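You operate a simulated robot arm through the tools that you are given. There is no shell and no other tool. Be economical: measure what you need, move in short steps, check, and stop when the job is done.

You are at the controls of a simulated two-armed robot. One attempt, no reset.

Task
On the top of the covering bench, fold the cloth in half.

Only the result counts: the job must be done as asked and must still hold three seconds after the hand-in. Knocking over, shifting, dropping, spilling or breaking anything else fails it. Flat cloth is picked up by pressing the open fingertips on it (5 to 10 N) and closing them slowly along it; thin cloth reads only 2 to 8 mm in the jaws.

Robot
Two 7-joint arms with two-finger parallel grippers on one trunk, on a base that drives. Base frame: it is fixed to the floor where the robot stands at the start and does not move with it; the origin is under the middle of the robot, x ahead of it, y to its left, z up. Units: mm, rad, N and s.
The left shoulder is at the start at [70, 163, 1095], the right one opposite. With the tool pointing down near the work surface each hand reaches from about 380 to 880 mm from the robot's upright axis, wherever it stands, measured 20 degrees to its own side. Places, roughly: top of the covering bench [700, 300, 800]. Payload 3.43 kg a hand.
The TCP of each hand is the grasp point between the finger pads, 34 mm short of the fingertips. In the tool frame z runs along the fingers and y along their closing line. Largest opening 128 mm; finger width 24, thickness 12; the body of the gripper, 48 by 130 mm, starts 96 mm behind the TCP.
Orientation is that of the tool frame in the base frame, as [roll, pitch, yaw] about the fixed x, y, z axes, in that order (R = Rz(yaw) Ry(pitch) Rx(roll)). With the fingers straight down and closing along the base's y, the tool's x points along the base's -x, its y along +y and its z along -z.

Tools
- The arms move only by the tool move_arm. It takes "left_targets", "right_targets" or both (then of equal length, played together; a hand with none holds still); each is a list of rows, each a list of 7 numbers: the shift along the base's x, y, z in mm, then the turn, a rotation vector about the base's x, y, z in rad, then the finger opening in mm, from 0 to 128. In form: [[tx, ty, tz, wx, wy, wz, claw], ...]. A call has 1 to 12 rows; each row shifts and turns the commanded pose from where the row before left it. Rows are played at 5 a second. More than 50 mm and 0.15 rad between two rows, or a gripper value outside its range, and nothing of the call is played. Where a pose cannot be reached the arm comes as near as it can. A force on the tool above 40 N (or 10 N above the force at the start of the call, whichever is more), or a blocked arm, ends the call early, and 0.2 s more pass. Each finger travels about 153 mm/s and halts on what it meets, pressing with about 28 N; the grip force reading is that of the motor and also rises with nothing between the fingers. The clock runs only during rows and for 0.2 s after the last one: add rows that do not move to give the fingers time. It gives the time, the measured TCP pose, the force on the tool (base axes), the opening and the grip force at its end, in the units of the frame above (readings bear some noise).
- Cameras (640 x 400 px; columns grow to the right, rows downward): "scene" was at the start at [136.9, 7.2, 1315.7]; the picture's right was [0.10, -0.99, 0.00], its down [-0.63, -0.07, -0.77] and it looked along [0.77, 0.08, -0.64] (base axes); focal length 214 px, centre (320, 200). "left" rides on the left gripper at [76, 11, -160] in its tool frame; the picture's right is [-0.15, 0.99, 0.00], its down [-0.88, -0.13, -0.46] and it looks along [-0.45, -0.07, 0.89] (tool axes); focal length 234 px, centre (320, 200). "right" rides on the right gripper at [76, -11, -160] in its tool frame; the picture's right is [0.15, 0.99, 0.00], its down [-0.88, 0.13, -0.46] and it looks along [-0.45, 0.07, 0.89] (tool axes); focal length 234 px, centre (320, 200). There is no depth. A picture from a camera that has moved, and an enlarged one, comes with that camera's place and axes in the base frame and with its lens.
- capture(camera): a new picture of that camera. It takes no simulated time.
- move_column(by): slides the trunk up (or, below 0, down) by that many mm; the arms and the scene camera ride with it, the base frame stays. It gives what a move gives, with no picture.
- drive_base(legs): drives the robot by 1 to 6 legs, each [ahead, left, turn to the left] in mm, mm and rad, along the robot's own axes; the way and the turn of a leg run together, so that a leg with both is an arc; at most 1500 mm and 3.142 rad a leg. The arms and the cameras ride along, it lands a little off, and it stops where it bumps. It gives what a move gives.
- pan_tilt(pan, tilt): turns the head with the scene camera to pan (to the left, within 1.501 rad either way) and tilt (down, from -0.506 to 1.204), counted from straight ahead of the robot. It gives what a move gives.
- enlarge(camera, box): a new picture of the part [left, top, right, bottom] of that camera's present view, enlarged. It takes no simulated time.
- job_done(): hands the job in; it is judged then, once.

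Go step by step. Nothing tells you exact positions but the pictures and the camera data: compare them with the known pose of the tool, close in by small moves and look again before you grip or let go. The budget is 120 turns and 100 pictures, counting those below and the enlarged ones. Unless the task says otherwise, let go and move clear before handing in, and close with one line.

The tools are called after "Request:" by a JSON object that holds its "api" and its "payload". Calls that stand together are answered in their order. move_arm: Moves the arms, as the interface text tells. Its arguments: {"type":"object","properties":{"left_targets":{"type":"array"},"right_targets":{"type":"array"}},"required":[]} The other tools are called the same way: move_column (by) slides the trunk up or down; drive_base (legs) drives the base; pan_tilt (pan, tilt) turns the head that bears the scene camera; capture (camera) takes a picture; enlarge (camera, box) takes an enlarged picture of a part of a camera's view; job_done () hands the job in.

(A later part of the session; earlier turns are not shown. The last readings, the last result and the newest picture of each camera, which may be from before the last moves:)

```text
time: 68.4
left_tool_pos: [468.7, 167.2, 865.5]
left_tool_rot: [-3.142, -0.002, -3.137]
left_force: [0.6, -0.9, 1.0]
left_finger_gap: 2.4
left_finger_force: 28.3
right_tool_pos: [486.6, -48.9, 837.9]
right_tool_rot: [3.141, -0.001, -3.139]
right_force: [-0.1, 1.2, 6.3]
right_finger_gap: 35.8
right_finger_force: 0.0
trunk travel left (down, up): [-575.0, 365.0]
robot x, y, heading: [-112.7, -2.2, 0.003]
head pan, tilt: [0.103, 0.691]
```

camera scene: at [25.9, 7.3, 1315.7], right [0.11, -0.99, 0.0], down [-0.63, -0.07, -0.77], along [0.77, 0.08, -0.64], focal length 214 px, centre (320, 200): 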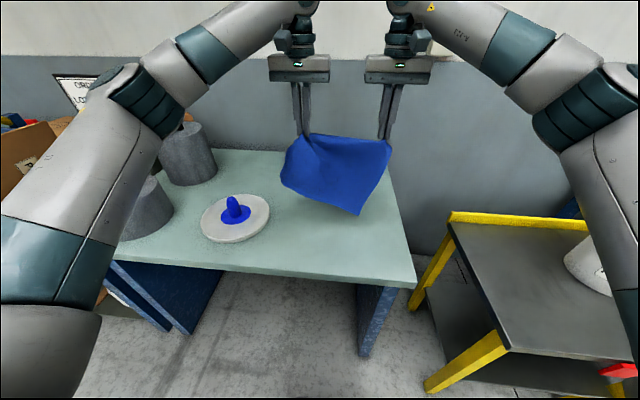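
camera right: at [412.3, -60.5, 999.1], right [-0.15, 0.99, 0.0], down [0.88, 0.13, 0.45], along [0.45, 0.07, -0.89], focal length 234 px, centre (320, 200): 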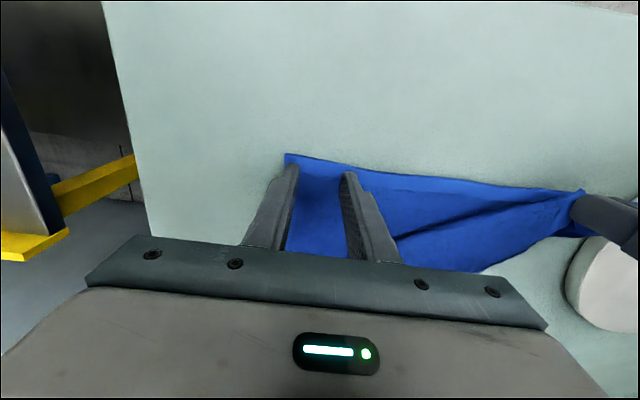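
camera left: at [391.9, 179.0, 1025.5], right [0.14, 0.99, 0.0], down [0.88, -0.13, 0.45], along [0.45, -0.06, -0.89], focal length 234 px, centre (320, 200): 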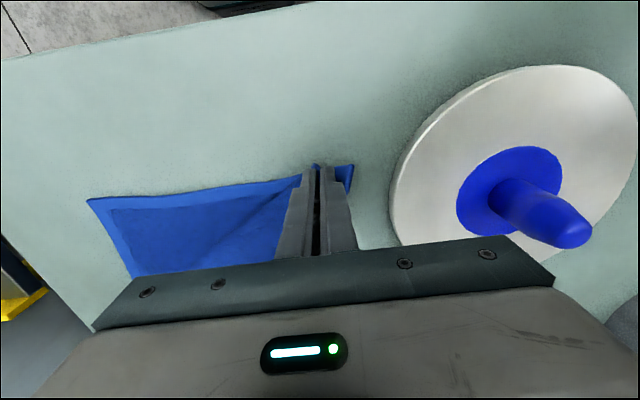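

Request:
{"api": "move_arm", "payload": {"right_targets": [[0, 0, -0.6, 0, 0, 0, 34], [0, 0, 0, 0, 0, 0, 31], [0, 0, 0, 0, 0, 0, 28], [0, 0, 0, 0, 0, 0, 25], [0, 0, 0, 0, 0, 0, 22], [0, 0, 0, 0, 0, 0, 19], [0, 0, 0, 0, 0, 0, 16], [0, 0, 0, 0, 0, 0, 13], [0, 0, 0, 0, 0, 0, 10], [0, 0, 0, 0, 0, 0, 7], [0, 0, 0, 0, 0, 0, 4], [0, 0, 0, 0, 0, 0, 1]]}}

Request:
{"api": "move_arm", "payload": {"right_targets": [[0, 0, 0, 0, 0, 0, 0], [0, 0, 0, 0, 0, 0, 0], [0, 0, 12, 0, 0, 0, 0], [0, 0, 14, 0, 0, 0, 0], [0, 0, 0, 0, 0, 0, 0]]}}

Request:
{"api": "enlarge", "payload": {"camera": "scene", "box": [240, 180, 420, 290]}}

```text
time: 71.0
left_tool_pos: [468.0, 168.3, 866.8]
left_tool_rot: [3.14, 0.002, -3.137]
left_force: [-0.9, 0.0, -0.4]
left_finger_gap: 2.1
left_finger_force: 27.9
right_tool_pos: [486.4, -48.7, 837.2]
right_tool_rot: [3.14, 0.0, -3.139]
right_force: [0.8, -0.4, 15.4]
right_finger_gap: 7.1
right_finger_force: 27.8
trunk travel left (down, up): [-575.0, 365.0]
robot x, y, heading: [-111.0, -4.2, 0.007]
head pan, tilt: [0.103, 0.691]
```

```text
time: 72.2
left_tool_pos: [468.8, 168.1, 866.2]
left_tool_rot: [3.141, -0.001, -3.138]
left_force: [0.6, 0.0, 0.3]
left_finger_gap: 2.5
left_finger_force: 27.7
right_tool_pos: [487.6, -50.1, 861.4]
right_tool_rot: [-3.14, -0.001, -3.14]
right_force: [-0.1, 0.3, -1.1]
right_finger_gap: 6.7
right_finger_force: 27.5
trunk travel left (down, up): [-575.0, 365.0]
robot x, y, heading: [-112.8, -2.0, 0.003]
head pan, tilt: [0.103, 0.691]
```

```text
3.56 times, centred on (330, 235) of scene
camera zoom: at [26.7, 7.3, 1315.6], right [0.11, -0.99, 0.0], down [-0.63, -0.07, -0.77], along [0.77, 0.08, -0.64], focal length 763 px, centre (284, 76)
```

zoom: 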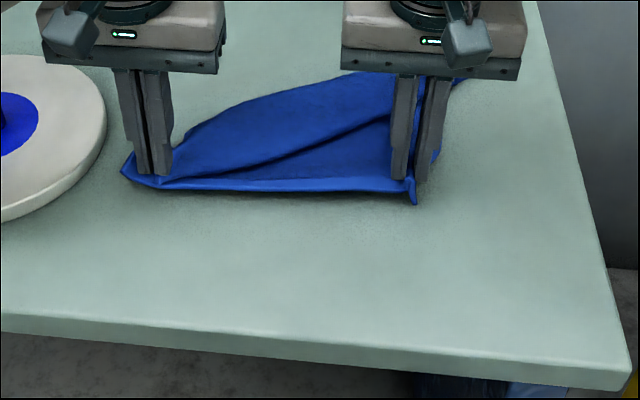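

Both hands now hold the two corners of the same edge (2.5 and 6.7 mm). I'll lift the cloth clear and shift to the middle so it hangs straight.

Request:
{"api": "move_arm", "payload": {"left_targets": [[5, -2, 33, 0, 0, 0, 0], [5, -2, 33, 0, 0, 0, 0], [5, -8, 33, 0, 0, 0, 0], [5, -8, 33, 0, 0, 0, 0], [5, -8, 33, 0, 0, 0, 0], [0, -8, 33, 0, 0, 0, 0], [0, -8, 33, 0, 0, 0, 0], [0, -8, 33, 0, 0, 0, 0], [0, 0, 0, 0, 0, 0, 0], [0, 0, 0, 0, 0, 0, 0]], "right_targets": [[0, -2, 33, 0, 0, 0, 0], [0, -2, 33, 0, 0, 0, 0], [0, -8, 33, 0, 0, 0, 0], [0, -8, 33, 0, 0, 0, 0], [0, -8, 33, 0, 0, 0, 0], [3, -8, 33, 0, 0, 0, 0], [3, -8, 33, 0, 0, 0, 0], [0, -8, 37, 0, 0, 0, 0], [0, 0, 0, 0, 0, 0, 0], [0, 0, 0, 0, 0, 0, 0]]}}

Request:
{"api": "enlarge", "payload": {"camera": "scene", "box": [240, 60, 440, 260]}}

Request:
{"api": "capture", "payload": {"camera": "left"}}

```text
time: 74.4
left_tool_pos: [493.8, 117.2, 1129.5]
left_tool_rot: [3.139, -0.001, -3.138]
left_force: [0.5, -0.5, 0.2]
left_finger_gap: 2.4
left_finger_force: 28.0
right_tool_pos: [491.9, -99.8, 1128.4]
right_tool_rot: [-3.142, -0.003, -3.141]
right_force: [0.6, 0.4, 0.0]
right_finger_gap: 7.0
right_finger_force: 27.7
trunk travel left (down, up): [-575.0, 365.0]
robot x, y, heading: [-108.0, -1.5, 0.006]
head pan, tilt: [0.103, 0.691]
```

```text
2.00 times, centred on (340, 160) of scene
camera zoom: at [25.9, 7.2, 1315.7], right [0.11, -0.99, 0.0], down [-0.63, -0.07, -0.77], along [0.77, 0.08, -0.64], focal length 429 px, centre (280, 280)
```

zoom: 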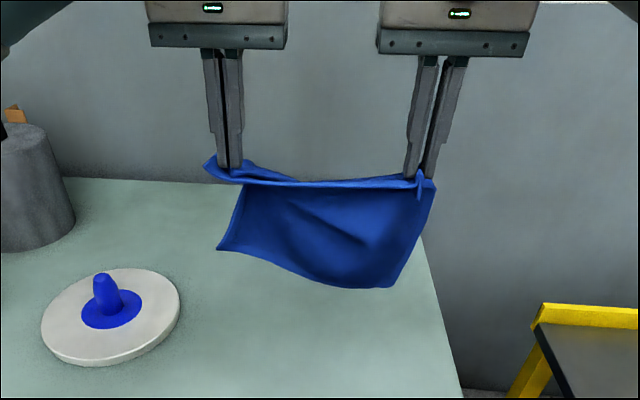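

```text
33 pictures are left
camera left: at [416.7, 128.3, 1290.0], right [0.14, 0.99, 0.0], down [0.88, -0.13, 0.46], along [0.45, -0.06, -0.89], focal length 234 px, centre (320, 200)
```

left: 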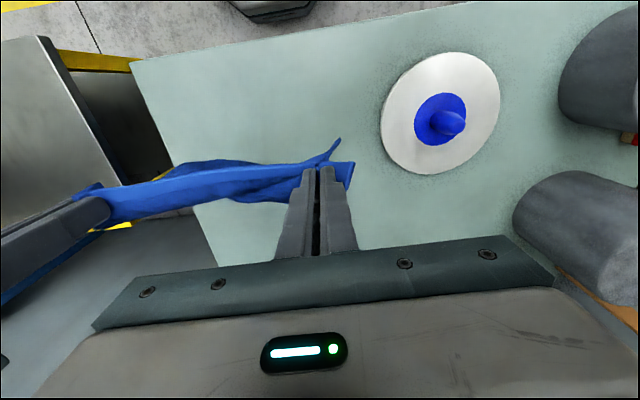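

The cloth hangs shorter than expected (about 120–160 mm instead of 250), so it may still be folded behind. I'll let it settle for a second and zoom in.

Request:
{"api": "move_arm", "payload": {"left_targets": [[0, 0, 0, 0, 0, 0, 0], [0, 0, 0, 0, 0, 0, 0], [0, 0, 0, 0, 0, 0, 0], [0, 0, 0, 0, 0, 0, 0], [0, 0, 0, 0, 0, 0, 0]]}}

Request:
{"api": "enlarge", "payload": {"camera": "scene", "box": [290, 110, 410, 210]}}

Request:
{"api": "enlarge", "payload": {"camera": "right", "box": [240, 60, 640, 260]}}

```text
time: 75.6
left_tool_pos: [494.6, 117.5, 1130.0]
left_tool_rot: [3.139, 0.0, -3.138]
left_force: [-0.3, 0.1, -1.4]
left_finger_gap: 2.4
left_finger_force: 28.1
right_tool_pos: [493.0, -98.5, 1128.4]
right_tool_rot: [3.141, -0.003, -3.14]
right_force: [1.1, 0.2, 0.3]
right_finger_gap: 7.1
right_finger_force: 28.1
trunk travel left (down, up): [-575.0, 365.0]
robot x, y, heading: [-108.9, -1.1, 0.005]
head pan, tilt: [0.103, 0.691]
```

```text
4.00 times, centred on (350, 160) of scene
camera zoom: at [26.3, 7.4, 1315.7], right [0.11, -0.99, 0.0], down [-0.63, -0.07, -0.77], along [0.77, 0.08, -0.64], focal length 858 px, centre (200, 360)
```

zoom: 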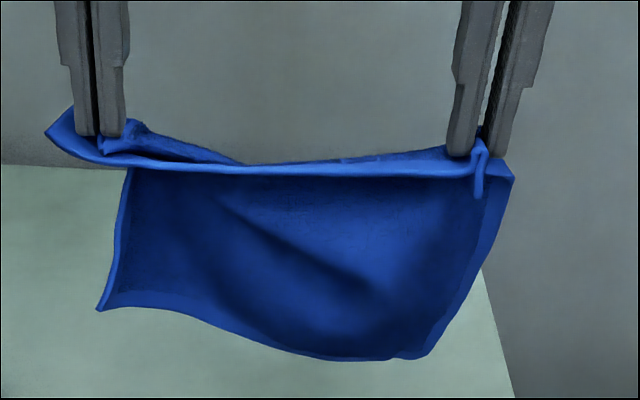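

```text
1.60 times, centred on (440, 160) of right
camera zoom: at [417.8, -110.9, 1287.8], right [-0.15, 0.99, 0.0], down [0.88, 0.13, 0.45], along [0.45, 0.07, -0.89], focal length 375 px, centre (128, 264)
```

zoom: 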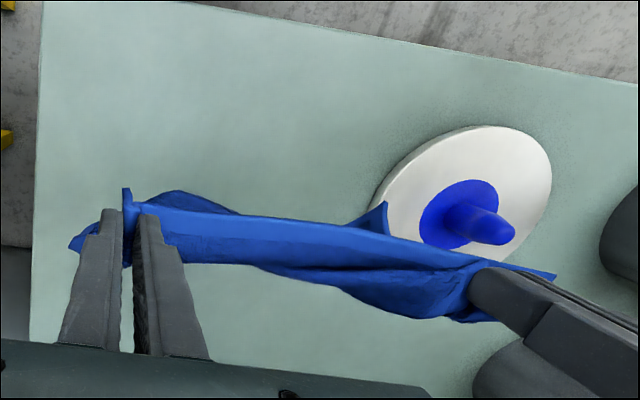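

The right side is clean, but the left pinch still holds a small extra loop. The hem between the hands is straight, so I'll lay the cloth down again by swinging the hands forward, then regrip the left hand further inward where the hem is clean.

Request:
{"api": "move_arm", "payload": {"left_targets": [[-35, 0, -20, 0, 0, 0, 0], [-35, 0, -22, 0, 0, 0, 0]], "right_targets": [[-35, 0, -20, 0, 0, 0, 0], [-35, 0, -22, 0, 0, 0, 0]]}}

Request:
{"api": "move_arm", "payload": {"left_targets": [[31.2, 0, -3, 0, 0, 0, 0], [30.6, 0, -9.2, 0, 0, 0, 0], [29, 0, -15, 0, 0, 0, 0], [26.8, 0, -20.5, 0, 0, 0, 0], [23.8, 0, -25.5, 0, 0, 0, 0], [20.4, 0, -29.8, 0, 0, 0, 0], [16.4, 0, -33.5, 0, 0, 0, 0], [12, 0, -36.2, 0, 0, 0, 0], [7.4, 0, -38.2, 0, 0, 0, 0], [1.6, 0, -18, 0, 0, 0, 0], [0, 0, -10, 0, 0, 0, 0]], "right_targets": [[35.9, 0, -3, 0, 0, 0, 0], [35.2, 0, -9.2, 0, 0, 0, 0], [33.3, 0, -15, 0, 0, 0, 0], [30.8, 0, -20.5, 0, 0, 0, 0], [27.4, 0, -25.5, 0, 0, 0, 0], [23.4, 0, -29.8, 0, 0, 0, 0], [18.9, 0, -33.5, 0, 0, 0, 0], [13.8, 0, -36.2, 0, 0, 0, 0], [8.5, 0, -38.2, 0, 0, 0, 0], [2, 0, -18, 0, 0, 0, 0], [0, 0, 0, 0, 0, 0, 0]]}}

Request:
{"api": "enlarge", "payload": {"camera": "scene", "box": [240, 180, 420, 290]}}

Request:
{"api": "capture", "payload": {"camera": "left"}}

```text
time: 76.2
left_tool_pos: [422.6, 117.2, 1086.5]
left_tool_rot: [3.141, -0.001, -3.138]
left_force: [-0.3, -0.5, -0.2]
left_finger_gap: 2.2
left_finger_force: 28.5
right_tool_pos: [423.9, -99.0, 1088.3]
right_tool_rot: [3.141, -0.002, -3.139]
right_force: [-0.8, -0.3, -0.4]
right_finger_gap: 7.0
right_finger_force: 28.3
trunk travel left (down, up): [-575.0, 365.0]
robot x, y, heading: [-113.4, -0.9, -0.0]
head pan, tilt: [0.103, 0.691]
```

```text
time: 78.6
left_tool_pos: [622.2, 116.5, 848.6]
left_tool_rot: [-3.141, 0.001, -3.137]
left_force: [-0.5, -0.3, 1.6]
left_finger_gap: 2.4
left_finger_force: 28.0
right_tool_pos: [651.2, -102.1, 860.0]
right_tool_rot: [-3.14, -0.001, -3.139]
right_force: [-0.5, -0.1, 0.1]
right_finger_gap: 6.9
right_finger_force: 27.9
trunk travel left (down, up): [-575.0, 365.0]
robot x, y, heading: [-111.6, -0.9, 0.004]
head pan, tilt: [0.103, 0.691]
```

```text
3.56 times, centred on (330, 235) of scene
camera zoom: at [26.4, 7.5, 1315.7], right [0.11, -0.99, 0.0], down [-0.63, -0.07, -0.77], along [0.77, 0.08, -0.64], focal length 763 px, centre (284, 76)
```

zoom: 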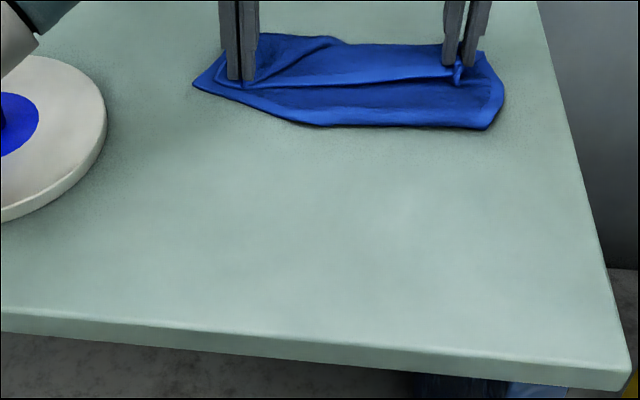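

```text
29 pictures are left
camera left: at [544.6, 127.7, 1008.3], right [0.14, 0.99, 0.0], down [0.88, -0.13, 0.46], along [0.45, -0.06, -0.89], focal length 234 px, centre (320, 200)
```

left: 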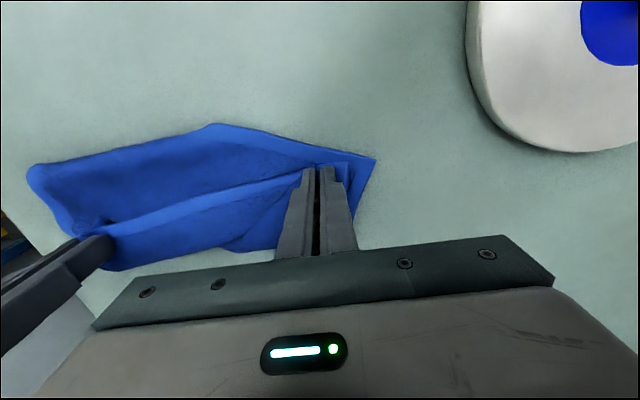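

Working it out, the cloth actually hung in full and has landed almost as a half fold: lower layer from x≈705 back to a bend near x≈570, with the held hem on top at x≈640. I'll carry the held hem low in +x to the lower layer's far edge.

Request:
{"api": "move_arm", "payload": {"left_targets": [[5, 0, 15, 0, 0, 0, 0], [10, 0, 12, 0, 0, 0, 0], [15, 0, 5, 0, 0, 0, 0], [15, 0, 0, 0, 0, 0, 0], [15, 0, 0, 0, 0, 0, 0], [0, 0, 0, 0, 0, 0, 0]], "right_targets": [[0, 0, 10, 0, 0, 0, 0], [2, 0, 10, 0, 0, 0, 0], [8, 0, 0, 0, 0, 0, 0], [10, 0, 0, 0, 0, 0, 0], [11, 0, 0, 0, 0, 0, 0], [0, 0, 0, 0, 0, 0, 0]]}}

Request:
{"api": "enlarge", "payload": {"camera": "scene", "box": [280, 160, 400, 235]}}

Request:
{"api": "capture", "payload": {"camera": "right"}}

```text
time: 80.0
left_tool_pos: [681.8, 116.8, 879.2]
left_tool_rot: [3.139, 0.0, -3.138]
left_force: [-0.1, -0.7, 0.3]
left_finger_gap: 2.4
left_finger_force: 27.7
right_tool_pos: [683.0, -102.0, 878.8]
right_tool_rot: [3.141, -0.002, -3.141]
right_force: [0.2, 0.2, 0.3]
right_finger_gap: 6.9
right_finger_force: 28.0
trunk travel left (down, up): [-575.0, 365.0]
robot x, y, heading: [-113.3, -1.3, 0.003]
head pan, tilt: [0.103, 0.691]
```

```text
5.33 times, centred on (340, 198) of scene
camera zoom: at [26.2, 7.3, 1315.7], right [0.11, -0.99, 0.0], down [-0.63, -0.07, -0.77], along [0.77, 0.08, -0.64], focal length 1144 px, centre (213, 213)
```

zoom: 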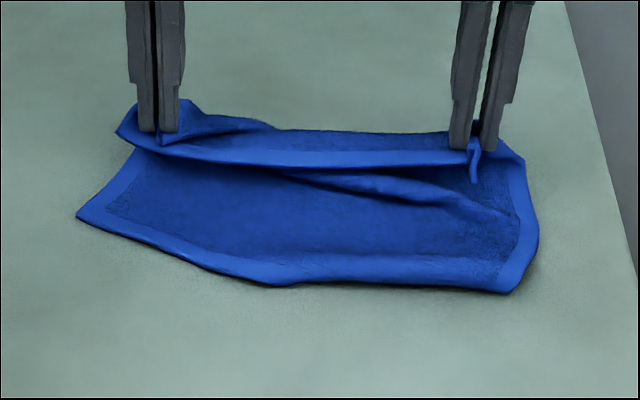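

```text
27 pictures are left
camera right: at [608.9, -113.4, 1038.8], right [-0.15, 0.99, 0.0], down [0.88, 0.13, 0.45], along [0.45, 0.07, -0.89], focal length 234 px, centre (320, 200)
```

right: 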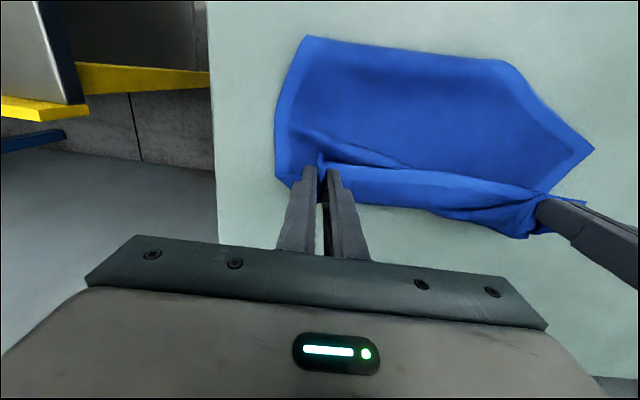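

I see the free edge lies at the near side, so the sheet wasn't doubled; both corners are held cleanly. I'll lift it again, then lay it flat the natural way: free edge touching at the far side, hands swinging back toward me.

Request:
{"api": "move_arm", "payload": {"left_targets": [[-14, 0, 29, 0, 0, 0, 0], [-14, 0, 29, 0, 0, 0, 0], [-14, 0, 29, 0, 0, 0, 0], [-14, 0, 29, 0, 0, 0, 0], [-14, 0, 29, 0, 0, 0, 0], [-14, 0, 29, 0, 0, 0, 0], [-14, 0, 29, 0, 0, 0, 0], [-14, 0, 29, 0, 0, 0, 0], [0, 0, 0, 0, 0, 0, 0], [0, 0, 0, 0, 0, 0, 0], [0, 0, 0, 0, 0, 0, 0], [0, 0, 0, 0, 0, 0, 0]], "right_targets": [[-14, 0, 29, 0, 0, 0, 0], [-14, 0, 29, 0, 0, 0, 0], [-14, 0, 29, 0, 0, 0, 0], [-14, 0, 29, 0, 0, 0, 0], [-14, 0, 29, 0, 0, 0, 0], [-14, 0, 29, 0, 0, 0, 0], [-14, 0, 29, 0, 0, 0, 0], [-14, 0, 29, 0, 0, 0, 0], [0, 0, 0, 0, 0, 0, 0], [0, 0, 0, 0, 0, 0, 0], [0, 0, 0, 0, 0, 0, 0], [0, 0, 0, 0, 0, 0, 0]]}}

Request:
{"api": "enlarge", "payload": {"camera": "scene", "box": [260, 100, 420, 220]}}

```text
time: 82.6
left_tool_pos: [570.2, 117.9, 1110.2]
left_tool_rot: [3.14, 0.0, -3.138]
left_force: [-0.5, 0.6, -0.3]
left_finger_gap: 2.5
left_finger_force: 27.8
right_tool_pos: [572.1, -104.6, 1110.1]
right_tool_rot: [3.141, -0.003, -3.14]
right_force: [0.1, 0.7, -0.5]
right_finger_gap: 6.8
right_finger_force: 27.2
trunk travel left (down, up): [-575.0, 365.0]
robot x, y, heading: [-113.3, -3.2, -0.002]
head pan, tilt: [0.103, 0.691]
```

```text
3.33 times, centred on (340, 160) of scene
camera zoom: at [26.7, 7.4, 1315.6], right [0.11, -0.99, 0.0], down [-0.63, -0.07, -0.77], along [0.77, 0.08, -0.64], focal length 715 px, centre (253, 333)
```

zoom: 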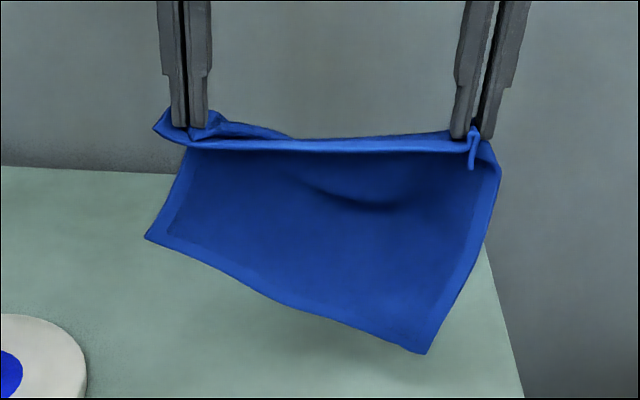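

The left side hangs about 100 mm shorter: its pinch still traps a loop. The free edge is clean at both corners, so I'll lay the cloth with that edge at the far side, let go with both hands, and regrip the clean far corners.

Request:
{"api": "move_arm", "payload": {"left_targets": [[0, 0, -30, 0, 0, 0, 0], [0, 0, -30, 0, 0, 0, 0], [-14, -1, -16, 0, 0, 0, 0], [-14, -1, -16, 0, 0, 0, 0], [-12, -1, -22, 0, 0, 0, 0], [-12, -1, -22, 0, 0, 0, 0], [-9, -1, -27, 0, 0, 0, 0], [-9, -1, -27, 0, 0, 0, 0], [-5, -1, -25, 0, 0, 0, 0], [-5, -1, -25, 0, 0, 0, 0], [-4, 0, -22, 0, 0, 0, 0], [0, 0, 0, 0, 0, 0, 0]], "right_targets": [[0, 0, -30, 0, 0, 0, 0], [0, 0, -30, 0, 0, 0, 0], [-26, 0, -16, 0, 0, 0, 0], [-26, 0, -16, 0, 0, 0, 0], [-20, 0, -22, 0, 0, 0, 0], [-20, 0, -22, 0, 0, 0, 0], [-15, 0, -27, 0, 0, 0, 0], [-15, 0, -27, 0, 0, 0, 0], [-8, 0, -25, 0, 0, 0, 0], [-8, 0, -25, 0, 0, 0, 0], [-10, 0, -22, 0, 0, 0, 0], [0, 0, 0, 0, 0, 0, 0]]}}

Request:
{"api": "move_arm", "payload": {"left_targets": [[0, 0, -5, 0, 0, 0, 10], [0, 0, 0, 0, 0, 0, 20], [0, 0, 0, 0, 0, 0, 30], [0, 0, 15, 0, 0, 0, 30], [0, 0, 35, 0, 0, 0, 36], [0, 0, 45, 0, 0, 0, 36], [40, 12, 0, 0, 0, 0, 36], [40, 12, 0, 0, 0, 0, 36], [0, 0, 0, 0, 0, 0, 36]], "right_targets": [[0, 0, -5, 0, 0, 0, 10], [0, 0, 0, 0, 0, 0, 20], [0, 0, 0, 0, 0, 0, 30], [0, 0, 15, 0, 0, 0, 30], [0, 0, 35, 0, 0, 0, 36], [0, 0, 45, 0, 0, 0, 36], [45, 0, 0, 0, 0, 0, 36], [45, 0, 0, 0, 0, 0, 36], [45, 0, 0, 0, 0, 0, 36]]}}

Request:
{"api": "enlarge", "payload": {"camera": "scene", "box": [240, 160, 420, 290]}}

Request:
{"api": "capture", "payload": {"camera": "left"}}

Request:
{"api": "capture", "payload": {"camera": "right"}}

```text
time: 85.2
left_tool_pos: [486.9, 108.8, 851.1]
left_tool_rot: [3.14, 0.001, -3.138]
left_force: [-0.5, -0.1, 0.1]
left_finger_gap: 2.6
left_finger_force: 27.8
right_tool_pos: [422.7, -103.8, 847.6]
right_tool_rot: [3.14, -0.002, -3.138]
right_force: [0.9, 0.5, -0.2]
right_finger_gap: 6.8
right_finger_force: 27.9
trunk travel left (down, up): [-575.0, 365.0]
robot x, y, heading: [-108.1, -1.8, 0.004]
head pan, tilt: [0.103, 0.691]
```

```text
time: 87.2
left_tool_pos: [566.4, 134.3, 941.5]
left_tool_rot: [3.141, 0.0, -3.138]
left_force: [0.2, -1.4, -0.4]
left_finger_gap: 36.0
left_finger_force: 0.1
right_tool_pos: [560.4, -100.4, 938.6]
right_tool_rot: [-3.141, -0.002, -3.139]
right_force: [0.6, -0.5, -0.3]
right_finger_gap: 35.6
right_finger_force: 0.0
trunk travel left (down, up): [-575.0, 365.0]
robot x, y, heading: [-111.7, -0.5, 0.0]
head pan, tilt: [0.103, 0.691]
```

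```text
3.08 times, centred on (330, 225) of scene
camera zoom: at [27.0, 8.2, 1315.6], right [0.11, -0.99, 0.0], down [-0.63, -0.07, -0.77], along [0.77, 0.08, -0.64], focal length 660 px, centre (289, 123)
```

zoom: 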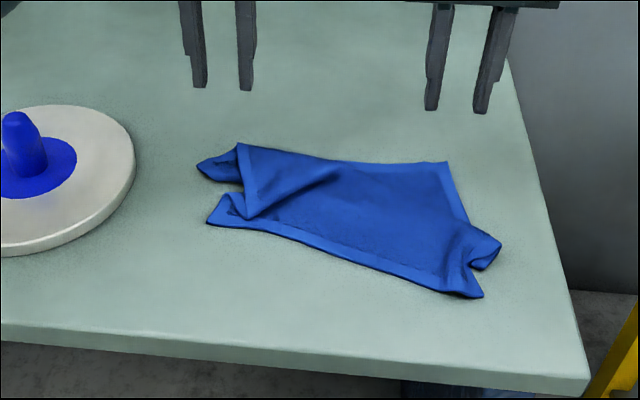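

```text
24 pictures are left
camera left: at [489.4, 146.2, 1102.8], right [0.14, 0.99, 0.0], down [0.88, -0.13, 0.46], along [0.45, -0.07, -0.89], focal length 234 px, centre (320, 200)
```

left: 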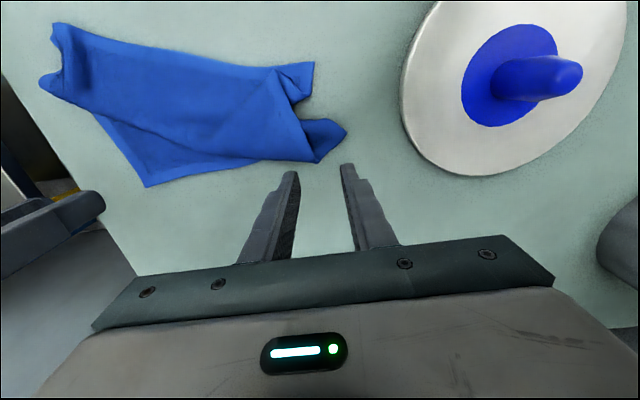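

```text
23 pictures are left
camera right: at [484.5, -111.7, 1098.1], right [-0.15, 0.99, 0.0], down [0.88, 0.13, 0.45], along [0.45, 0.07, -0.89], focal length 234 px, centre (320, 200)
```

right: 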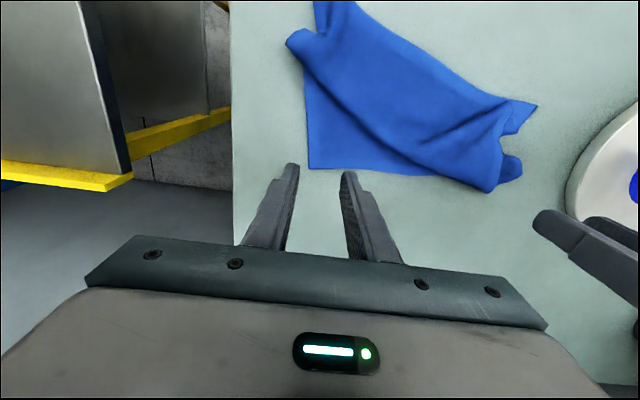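

The far-right corner is clean at about (588, −112). The left end is tangled; I'll zoom on it.

Request:
{"api": "enlarge", "payload": {"camera": "left", "box": [200, 40, 360, 180]}}

```text
2.86 times, centred on (280, 110) of left
camera zoom: at [489.4, 146.2, 1102.8], right [0.14, 0.99, 0.0], down [0.88, -0.13, 0.46], along [0.45, -0.07, -0.89], focal length 669 px, centre (434, 457)
```

zoom: 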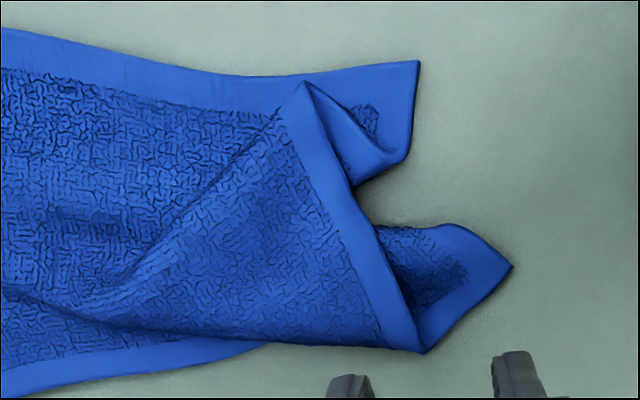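

Now it's clear: the far-left corner tip sticks out single-layered at about (553, 150), and the far-right corner is at (588, −111). I'll pinch those two corners.

Request:
{"api": "move_arm", "payload": {"left_targets": [[-7, 6, -30, 0, 0, 0, 18], [-6, 6, -30, 0, 0, 0, 16], [0, 0, -25, 0, 0, 0, 16], [0, 0, -8, 0, 0, 0, 16], [0, 0, -5, 0, 0, 0, 16], [0, 0, -2, 0, 0, 0, 16], [0, 0, 0, 0, 0, 0, 16]], "right_targets": [[10, 11, -30, 0, 0, 0, 36], [10, 11, -30, 0, 0, 0, 36], [0, 0, -25, 0, 0, 0, 36], [0, 0, -8, 0, 0, 0, 36], [0, 0, -5, 0, 0, 0, 36], [0, 0, -2, 0, 0, 0, 36], [0, 0, 0, 0, 0, 0, 36]]}}

Request:
{"api": "enlarge", "payload": {"camera": "left", "box": [200, 80, 400, 240]}}

Request:
{"api": "enlarge", "payload": {"camera": "right", "box": [220, 80, 420, 240]}}

```text
time: 88.8
left_tool_pos: [552.7, 145.4, 840.5]
left_tool_rot: [3.141, -0.002, -3.137]
left_force: [0.4, 0.5, 3.6]
left_finger_gap: 16.2
left_finger_force: 0.0
right_tool_pos: [578.3, -79.1, 838.6]
right_tool_rot: [3.14, -0.002, -3.141]
right_force: [0.1, 0.0, 1.7]
right_finger_gap: 36.1
right_finger_force: 0.1
trunk travel left (down, up): [-575.0, 365.0]
robot x, y, heading: [-110.4, -0.5, 0.005]
head pan, tilt: [0.103, 0.691]
```

```text
2.50 times, centred on (300, 160) of left
camera zoom: at [475.6, 155.9, 1000.0], right [0.14, 0.99, 0.0], down [0.88, -0.13, 0.46], along [0.45, -0.06, -0.89], focal length 585 px, centre (370, 300)
```

zoom: 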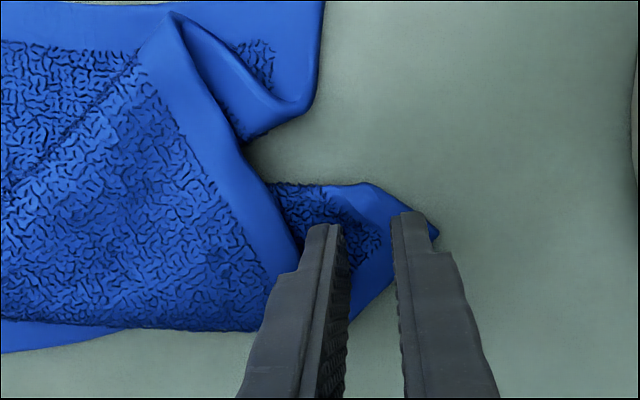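

```text
2.50 times, centred on (320, 160) of right
camera zoom: at [504.3, -91.0, 998.6], right [-0.15, 0.99, 0.0], down [0.88, 0.13, 0.45], along [0.45, 0.07, -0.89], focal length 585 px, centre (320, 300)
```

zoom: 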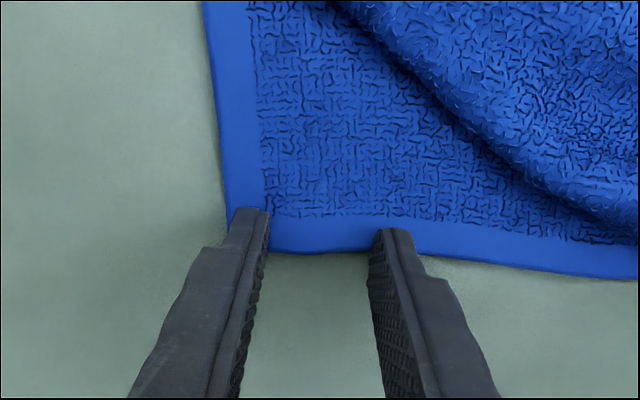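

Both are well placed on single layers. Press slightly and close slowly.

Request:
{"api": "move_arm", "payload": {"left_targets": [[0, 0, -0.7, 0, 0, 0, 16], [0, 0, 0, 0, 0, 0, 15], [0, 0, 0, 0, 0, 0, 13], [0, 0, 0, 0, 0, 0, 12], [0, 0, 0, 0, 0, 0, 10], [0, 0, 0, 0, 0, 0, 9], [0, 0, 0, 0, 0, 0, 7], [0, 0, 0, 0, 0, 0, 5], [0, 0, 0, 0, 0, 0, 3], [0, 0, 0, 0, 0, 0, 1], [0, 0, 0, 0, 0, 0, 0], [0, 0, 0, 0, 0, 0, 0]], "right_targets": [[0, 0, -1.2, 0, 0, 0, 36], [0, 0, 0, 0, 0, 0, 33], [0, 0, 0, 0, 0, 0, 30], [0, 0, 0, 0, 0, 0, 27], [0, 0, 0, 0, 0, 0, 24], [0, 0, 0, 0, 0, 0, 21], [0, 0, 0, 0, 0, 0, 18], [0, 0, 0, 0, 0, 0, 14], [0, 0, 0, 0, 0, 0, 10], [0, 0, 0, 0, 0, 0, 6], [0, 0, 0, 0, 0, 0, 2], [0, 0, 0, 0, 0, 0, 0]]}}

Request:
{"api": "move_arm", "payload": {"left_targets": [[0, 0, 0, 0, 0, 0, 0], [0, 0, 10, 0, 0, 0, 0], [0, 0, 20, 0, 0, 0, 0], [0, 0, 0, 0, 0, 0, 0]], "right_targets": [[0, 0, 0, 0, 0, 0, 0], [0, 0, 10, 0, 0, 0, 0], [0, 0, 20, 0, 0, 0, 0], [0, 0, 0, 0, 0, 0, 0]]}}

```text
time: 91.4
left_tool_pos: [551.9, 144.5, 839.8]
left_tool_rot: [3.141, 0.0, -3.138]
left_force: [-0.1, -1.9, 0.6]
left_finger_gap: 2.7
left_finger_force: 28.4
right_tool_pos: [580.0, -79.3, 837.6]
right_tool_rot: [3.14, -0.001, -3.14]
right_force: [0.7, 0.8, 6.5]
right_finger_gap: 3.6
right_finger_force: 28.0
trunk travel left (down, up): [-575.0, 365.0]
robot x, y, heading: [-109.6, 1.3, 0.006]
head pan, tilt: [0.103, 0.691]
```

```text
time: 92.4
left_tool_pos: [555.1, 145.8, 869.0]
left_tool_rot: [3.141, -0.001, -3.137]
left_force: [-0.3, -0.7, -0.5]
left_finger_gap: 2.9
left_finger_force: 27.7
right_tool_pos: [579.1, -78.5, 864.9]
right_tool_rot: [-3.141, -0.004, -3.139]
right_force: [0.1, 0.6, -0.4]
right_finger_gap: 3.3
right_finger_force: 28.0
trunk travel left (down, up): [-575.0, 365.0]
robot x, y, heading: [-109.4, 1.1, 0.006]
head pan, tilt: [0.103, 0.691]
```

Both hold (2.9 and 3.3 mm). Lifting the cloth to hang from its far edge.

Request:
{"api": "move_arm", "payload": {"left_targets": [[3, 0, 30, 0, 0, 0, 0], [3, 0, 30, 0, 0, 0, 0], [3, -3, 30, 0, 0, 0, 0], [3, -4, 30, 0, 0, 0, 0], [3, -4, 30, 0, 0, 0, 0], [3, -4, 30, 0, 0, 0, 0], [3, -4, 30, 0, 0, 0, 0], [3, -4, 30, 0, 0, 0, 0], [0, -2, 30, 0, 0, 0, 0], [0, 0, 0, 0, 0, 0, 0], [0, 0, 0, 0, 0, 0, 0], [0, 0, 0, 0, 0, 0, 0]], "right_targets": [[0, -2, 30, 0, 0, 0, 0], [0, -2, 30, 0, 0, 0, 0], [0, -4, 30, 0, 0, 0, 0], [0, -4, 30, 0, 0, 0, 0], [0, -4, 30, 0, 0, 0, 0], [0, -4, 30, 0, 0, 0, 0], [0, -4, 30, 0, 0, 0, 0], [0, -4, 30, 0, 0, 0, 0], [0, -3, 34, 0, 0, 0, 0], [0, 0, 0, 0, 0, 0, 0], [0, 0, 0, 0, 0, 0, 0], [0, 0, 0, 0, 0, 0, 0]]}}

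Request:
{"api": "enlarge", "payload": {"camera": "scene", "box": [260, 90, 420, 230]}}

```text
time: 95.0
left_tool_pos: [578.0, 118.5, 1138.8]
left_tool_rot: [3.14, 0.001, -3.138]
left_force: [0.4, -2.7, 0.1]
left_finger_gap: 2.6
left_finger_force: 28.2
right_tool_pos: [580.6, -111.1, 1140.9]
right_tool_rot: [3.139, -0.001, -3.14]
right_force: [0.3, 2.6, -1.0]
right_finger_gap: 3.5
right_finger_force: 28.1
trunk travel left (down, up): [-575.0, 365.0]
robot x, y, heading: [-111.5, 0.0, 0.004]
head pan, tilt: [0.103, 0.691]
```

```text
2.86 times, centred on (340, 160) of scene
camera zoom: at [26.3, 7.4, 1315.7], right [0.11, -0.99, 0.0], down [-0.63, -0.07, -0.77], along [0.77, 0.08, -0.64], focal length 613 px, centre (263, 314)
```

zoom: 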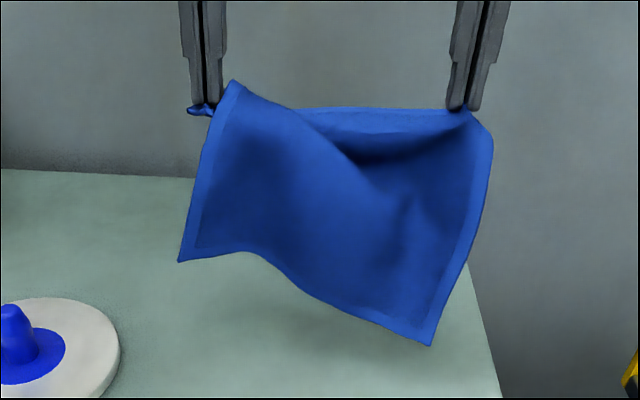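

Much better: nearly fully open, only the far-left corner itself is bent over at the pinch. I'll lay it with the near edge touching at the near side and the hands swinging away.

Request:
{"api": "move_arm", "payload": {"left_targets": [[-37, 0, 0, 0, 0, 0, 0], [-37, 0, 0, 0, 0, 0, 0], [-37, 0, 0, 0, 0, 0, 0], [0, 0, -33, 0, 0, 0, 0], [0, 0, -33, 0, 0, 0, 0], [0, 0, -34, 0, 0, 0, 0], [0, 0, 0, 0, 0, 0, 0]], "right_targets": [[-37, 0, 0, 0, 0, 0, 0], [-37, 0, 0, 0, 0, 0, 0], [-37, 0, 0, 0, 0, 0, 0], [0, 0, -33, 0, 0, 0, 0], [0, 0, -33, 0, 0, 0, 0], [0, 0, -34, 0, 0, 0, 0], [0, 0, 0, 0, 0, 0, 0]]}}

Request:
{"api": "move_arm", "payload": {"left_targets": [[35, 0, -8, 0, 0, 0, 0], [33, 0, -14, 0, 0, 0, 0], [31, 0, -20, 0, 0, 0, 0], [28, 0, -27, 0, 0, 0, 0], [25, 0, -33, 0, 0, 0, 0], [22, 0, -38, 0, 0, 0, 0], [15, 0, -45, 0, 0, 0, 0], [0, 0, 0, 0, 0, 0, 0]], "right_targets": [[35, 0, -8, 0, 0, 0, 0], [33, 0, -14, 0, 0, 0, 0], [31, 0, -20, 0, 0, 0, 0], [28, 0, -27, 0, 0, 0, 0], [25, 0, -33, 0, 0, 0, 0], [22, 0, -38, 0, 0, 0, 0], [15, 0, -45, 0, 0, 0, 0], [0, 0, 0, 0, 0, 0, 0]]}}

Request:
{"api": "enlarge", "payload": {"camera": "scene", "box": [240, 180, 420, 290]}}

```text
time: 96.6
left_tool_pos: [464.4, 119.7, 1041.3]
left_tool_rot: [3.141, 0.001, -3.139]
left_force: [-0.5, -2.7, 0.1]
left_finger_gap: 3.1
left_finger_force: 27.8
right_tool_pos: [468.7, -111.3, 1039.1]
right_tool_rot: [3.141, -0.002, -3.14]
right_force: [0.2, 3.8, -0.4]
right_finger_gap: 3.5
right_finger_force: 27.6
trunk travel left (down, up): [-575.0, 365.0]
robot x, y, heading: [-112.5, 0.4, 0.004]
head pan, tilt: [0.103, 0.691]
```

```text
time: 98.4
left_tool_pos: [654.3, 123.1, 855.3]
left_tool_rot: [3.14, 0.003, -3.139]
left_force: [0.7, -1.7, 1.1]
left_finger_gap: 2.8
left_finger_force: 27.8
right_tool_pos: [653.8, -107.7, 855.3]
right_tool_rot: [3.14, 0.0, -3.139]
right_force: [-0.1, 2.2, 0.3]
right_finger_gap: 3.3
right_finger_force: 27.8
trunk travel left (down, up): [-575.0, 365.0]
robot x, y, heading: [-110.3, -1.8, 0.004]
head pan, tilt: [0.103, 0.691]
```

```text
3.56 times, centred on (330, 235) of scene
camera zoom: at [24.9, 7.2, 1315.9], right [0.11, -0.99, 0.0], down [-0.63, -0.07, -0.77], along [0.77, 0.08, -0.64], focal length 763 px, centre (284, 76)
```

zoom: 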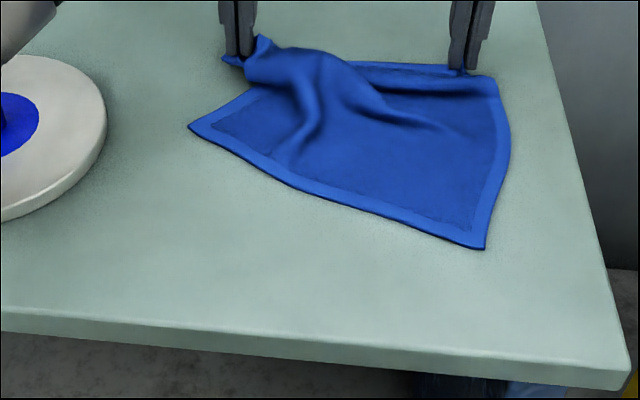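

Right half is lying well; the left half still has the bent corner. I'll release the left hand only and look at it.

Request:
{"api": "move_arm", "payload": {"left_targets": [[0, 0, -10, 0, 0, 0, 0], [0, 0, -3, 0, 0, 0, 8], [0, 0, 0, 0, 0, 0, 20], [0, 0, 0, 0, 0, 0, 26], [0, 0, 15, 0, 0, 0, 26], [0, 0, 35, 0, 0, 0, 26], [-20, 0, 45, 0, 0, 0, 26], [-20, 0, 20, 0, 0, 0, 26], [0, 0, 0, 0, 0, 0, 26]]}}

Request:
{"api": "enlarge", "payload": {"camera": "left", "box": [80, 20, 400, 220]}}

Request:
{"api": "enlarge", "payload": {"camera": "scene", "box": [240, 170, 420, 280]}}

```text
time: 100.4
left_tool_pos: [617.6, 118.8, 955.4]
left_tool_rot: [3.138, -0.002, -3.138]
left_force: [0.2, 0.4, 0.0]
left_finger_gap: 26.0
left_finger_force: 0.1
right_tool_pos: [654.1, -108.6, 854.8]
right_tool_rot: [3.14, -0.003, -3.139]
right_force: [-0.5, 0.6, -0.9]
right_finger_gap: 3.7
right_finger_force: 28.0
trunk travel left (down, up): [-575.0, 365.0]
robot x, y, heading: [-107.5, 1.0, 0.002]
head pan, tilt: [0.103, 0.691]
```

```text
2.00 times, centred on (240, 120) of left
camera zoom: at [540.1, 129.8, 1115.8], right [0.14, 0.99, 0.0], down [0.88, -0.13, 0.45], along [0.45, -0.06, -0.89], focal length 468 px, centre (480, 360)
```

zoom: 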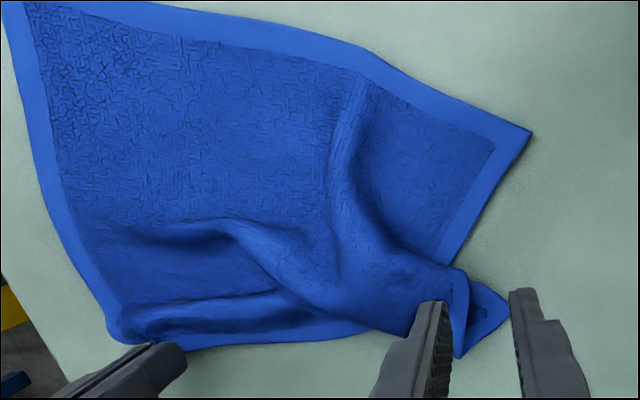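

```text
3.56 times, centred on (330, 225) of scene
camera zoom: at [26.9, 7.2, 1315.6], right [0.11, -0.99, 0.0], down [-0.63, -0.07, -0.77], along [0.77, 0.08, -0.64], focal length 763 px, centre (284, 111)
```

zoom: 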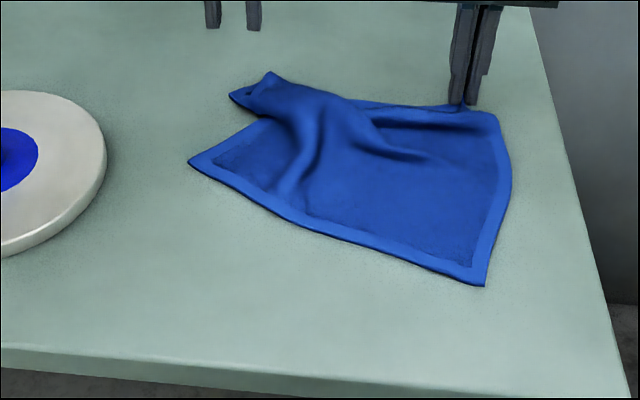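

The cloth is nearly flat; only the far-left corner is tucked under. Both near corners are clean, so I'll pinch those: left at about (561, 120) and right at about (460, −82), and first check the placement.

Request:
{"api": "move_arm", "payload": {"left_targets": [[0, 0, 0, 0, 0, 0, 28], [0, 0, 0, 0, 0, 0, 28], [0, 0, 0, 0, 0, 0, 28], [0, 0, 0, 0, 0, 0, 28], [-28, 0, 0, 0, 0, 0, 28], [-28, 1, 0, 0, 0, 0, 28], [0, 0, -25, 0, 0, 0, 28], [0, 0, -30, 0, 0, 0, 28], [0, 0, -30, 0, 0, 0, 28], [0, 0, -20, 0, 0, 0, 28]], "right_targets": [[0, 0, -12, 0, 0, 0, 0], [0, 0, -3, 0, 0, 0, 12], [0, 0, 0, 0, 0, 0, 28], [0, 0, 15, 0, 0, 0, 28], [0, 0, 40, 0, 0, 0, 28], [-48, 7, 20, 0, 0, 0, 30], [-48, 7, 0, 0, 0, 0, 30], [-49, 7, 0, 0, 0, 0, 30], [-49, 6, 0, 0, 0, 0, 30], [0, 0, -45, 0, 0, 0, 30]]}}

Request:
{"api": "enlarge", "payload": {"camera": "left", "box": [200, 80, 400, 240]}}

Request:
{"api": "enlarge", "payload": {"camera": "right", "box": [220, 80, 420, 240]}}

```text
refused: row 6 steps farther than a row can; nothing moved
```

```text
2.50 times, centred on (300, 160) of left
camera zoom: at [540.1, 129.8, 1115.8], right [0.14, 0.99, 0.0], down [0.88, -0.13, 0.45], along [0.45, -0.06, -0.89], focal length 585 px, centre (370, 300)
```

zoom: 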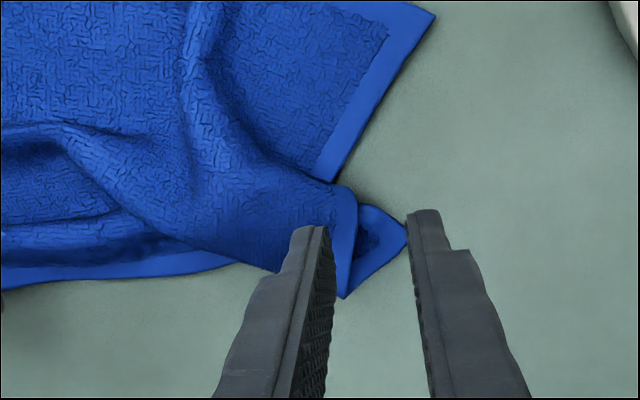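

```text
2.50 times, centred on (320, 160) of right
camera zoom: at [579.6, -120.0, 1014.8], right [-0.15, 0.99, 0.0], down [0.88, 0.13, 0.45], along [0.45, 0.07, -0.89], focal length 585 px, centre (320, 300)
```

zoom: 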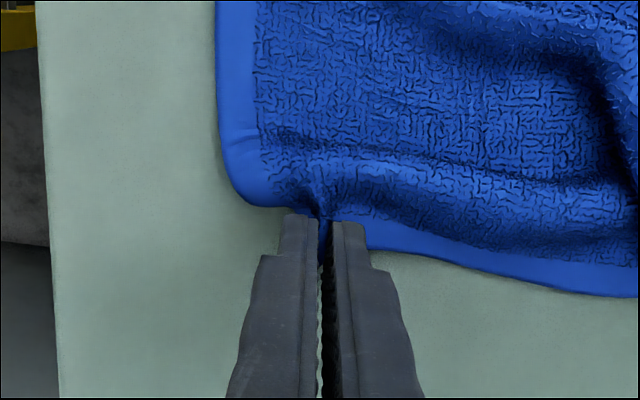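

One row was slightly too long, so nothing moved (14 pictures left). I'll resend with shorter steps.

Request:
{"api": "move_arm", "payload": {"left_targets": [[0, 0, 0, 0, 0, 0, 28], [0, 0, 0, 0, 0, 0, 28], [0, 0, 0, 0, 0, 0, 28], [0, 0, 0, 0, 0, 0, 28], [-28, 0, 0, 0, 0, 0, 28], [-28, 1, 0, 0, 0, 0, 28], [0, 0, -25, 0, 0, 0, 28], [0, 0, -30, 0, 0, 0, 28], [0, 0, -30, 0, 0, 0, 28], [0, 0, -20, 0, 0, 0, 28], [0, 0, 0, 0, 0, 0, 28], [0, 0, 0, 0, 0, 0, 28]], "right_targets": [[0, 0, -12, 0, 0, 0, 0], [0, 0, -3, 0, 0, 0, 12], [0, 0, 0, 0, 0, 0, 28], [0, 0, 15, 0, 0, 0, 28], [0, 0, 40, 0, 0, 0, 28], [-40, 6, 10, 0, 0, 0, 30], [-40, 6, 0, 0, 0, 0, 30], [-40, 5, 0, 0, 0, 0, 30], [-40, 5, 0, 0, 0, 0, 30], [-34, 5, 0, 0, 0, 0, 30], [0, 0, -40, 0, 0, 0, 30], [0, 0, -12, 0, 0, 0, 30]]}}

Request:
{"api": "enlarge", "payload": {"camera": "left", "box": [200, 80, 400, 240]}}

Request:
{"api": "enlarge", "payload": {"camera": "right", "box": [220, 80, 420, 240]}}

```text
time: 103.0
left_tool_pos: [560.0, 120.8, 850.5]
left_tool_rot: [3.141, -0.001, -3.138]
left_force: [0.0, 0.7, 0.1]
left_finger_gap: 27.6
left_finger_force: 0.0
right_tool_pos: [462.3, -84.8, 853.3]
right_tool_rot: [3.139, -0.002, -3.139]
right_force: [-1.4, -0.4, -0.7]
right_finger_gap: 30.1
right_finger_force: 0.1
trunk travel left (down, up): [-575.0, 365.0]
robot x, y, heading: [-112.0, -1.0, 0.002]
head pan, tilt: [0.103, 0.691]
```

```text
2.50 times, centred on (300, 160) of left
camera zoom: at [482.5, 133.1, 1011.2], right [0.14, 0.99, 0.0], down [0.88, -0.13, 0.46], along [0.45, -0.06, -0.89], focal length 585 px, centre (370, 300)
```

zoom: 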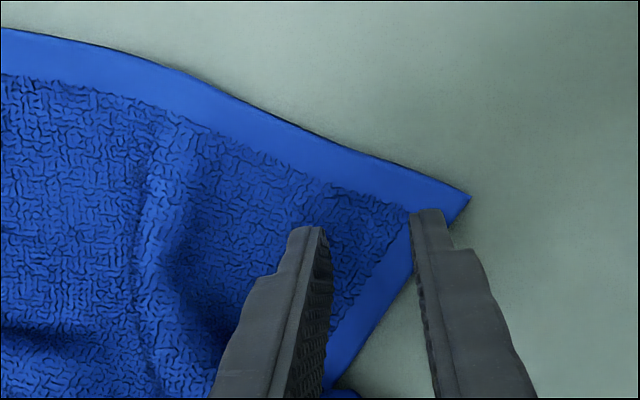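

```text
2.50 times, centred on (320, 160) of right
camera zoom: at [386.4, -96.5, 1012.8], right [-0.15, 0.99, 0.0], down [0.88, 0.13, 0.45], along [0.45, 0.07, -0.89], focal length 585 px, centre (320, 300)
```

zoom: 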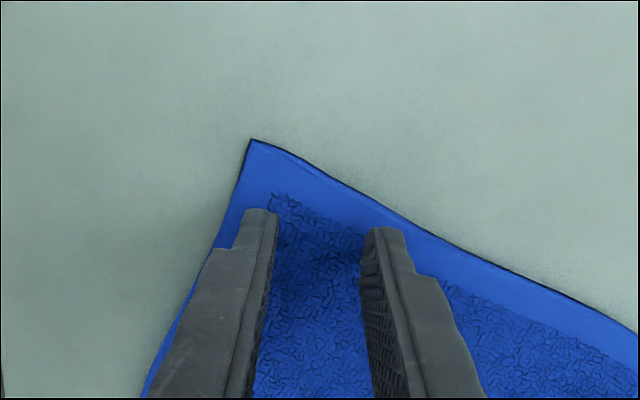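

Good. Small corrections (toward the near hem), then down to contact.

Request:
{"api": "move_arm", "payload": {"left_targets": [[-10, -2, 0, 0, 0, 0, 28], [0, 0, -6, 0, 0, 0, 28], [0, 0, -4, 0, 0, 0, 28], [0, 0, -2, 0, 0, 0, 28], [0, 0, -0.7, 0, 0, 0, 28], [0, 0, 0, 0, 0, 0, 28]], "right_targets": [[-6, 0, 0, 0, 0, 0, 30], [0, 0, -9, 0, 0, 0, 30], [0, 0, -4, 0, 0, 0, 30], [0, 0, -2, 0, 0, 0, 30], [0, 0, -0.7, 0, 0, 0, 30], [0, 0, 0, 0, 0, 0, 30]]}}

```text
time: 104.4
left_tool_pos: [550.4, 118.0, 839.3]
left_tool_rot: [3.141, 0.0, -3.137]
left_force: [-1.1, 0.4, 0.1]
left_finger_gap: 28.0
left_finger_force: 0.1
right_tool_pos: [455.9, -83.2, 837.8]
right_tool_rot: [3.14, -0.001, 3.141]
right_force: [2.2, -0.4, 4.5]
right_finger_gap: 30.2
right_finger_force: 0.8
trunk travel left (down, up): [-575.0, 365.0]
robot x, y, heading: [-110.6, 1.3, 0.001]
head pan, tilt: [0.103, 0.691]
```

Request:
{"api": "move_arm", "payload": {"left_targets": [[0, 0, -1.5, 0, 0, 0, 28], [0, 0, -0.8, 0, 0, 0, 28], [0, 0, 0, 0, 0, 0, 28]], "right_targets": [[0, 0, -0.3, 0, 0, 0, 30], [0, 0, 0, 0, 0, 0, 30], [0, 0, 0, 0, 0, 0, 30]]}}

```text
time: 105.2
left_tool_pos: [550.3, 117.7, 835.7]
left_tool_rot: [3.139, 0.002, -3.138]
left_force: [2.1, 0.8, 11.2]
left_finger_gap: 27.8
left_finger_force: 0.1
right_tool_pos: [454.6, -82.5, 837.1]
right_tool_rot: [3.14, -0.002, -3.14]
right_force: [0.8, -0.1, 3.4]
right_finger_gap: 29.9
right_finger_force: 0.4
trunk travel left (down, up): [-575.0, 365.0]
robot x, y, heading: [-110.8, -1.9, 0.001]
head pan, tilt: [0.103, 0.691]
```

Contact on both. Closing slowly, then a small lift.

Request:
{"api": "move_arm", "payload": {"left_targets": [[0, 0, 0.3, 0, 0, 0, 28], [0, 0, 0, 0, 0, 0, 25], [0, 0, 0, 0, 0, 0, 22], [0, 0, 0, 0, 0, 0, 19], [0, 0, 0, 0, 0, 0, 16], [0, 0, 0, 0, 0, 0, 13], [0, 0, 0, 0, 0, 0, 10], [0, 0, 0, 0, 0, 0, 7], [0, 0, 0, 0, 0, 0, 4], [0, 0, 0, 0, 0, 0, 1], [0, 0, 0, 0, 0, 0, 0], [0, 0, 0, 0, 0, 0, 0]], "right_targets": [[0, 0, -0.9, 0, 0, 0, 30], [0, 0, 0, 0, 0, 0, 27], [0, 0, 0, 0, 0, 0, 24], [0, 0, 0, 0, 0, 0, 21], [0, 0, 0, 0, 0, 0, 18], [0, 0, 0, 0, 0, 0, 15], [0, 0, 0, 0, 0, 0, 12], [0, 0, 0, 0, 0, 0, 9], [0, 0, 0, 0, 0, 0, 6], [0, 0, 0, 0, 0, 0, 3], [0, 0, 0, 0, 0, 0, 0], [0, 0, 0, 0, 0, 0, 0]]}}

Request:
{"api": "move_arm", "payload": {"left_targets": [[0, 0, 10, 0, 0, 0, 0], [0, 0, 15, 0, 0, 0, 0], [0, 0, 0, 0, 0, 0, 0]], "right_targets": [[0, 0, 10, 0, 0, 0, 0], [0, 0, 15, 0, 0, 0, 0], [0, 0, 0, 0, 0, 0, 0]]}}

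```text
time: 107.8
left_tool_pos: [549.8, 118.4, 836.6]
left_tool_rot: [3.14, 0.002, -3.137]
left_force: [0.1, -0.6, 10.6]
left_finger_gap: 0.0
left_finger_force: 28.3
right_tool_pos: [453.8, -83.9, 837.7]
right_tool_rot: [3.139, 0.0, -3.141]
right_force: [0.2, 0.6, 6.7]
right_finger_gap: 3.5
right_finger_force: 27.7
trunk travel left (down, up): [-575.0, 365.0]
robot x, y, heading: [-110.0, -2.9, 0.004]
head pan, tilt: [0.103, 0.691]
```

```text
time: 108.6
left_tool_pos: [550.0, 118.2, 862.4]
left_tool_rot: [3.141, -0.003, -3.14]
left_force: [0.0, 0.1, 0.1]
left_finger_gap: 0.0
left_finger_force: 28.3
right_tool_pos: [454.7, -83.5, 860.3]
right_tool_rot: [3.14, -0.004, -3.14]
right_force: [1.0, -0.2, -0.6]
right_finger_gap: 3.7
right_finger_force: 27.4
trunk travel left (down, up): [-575.0, 365.0]
robot x, y, heading: [-111.5, -5.2, 0.004]
head pan, tilt: [0.103, 0.691]
```

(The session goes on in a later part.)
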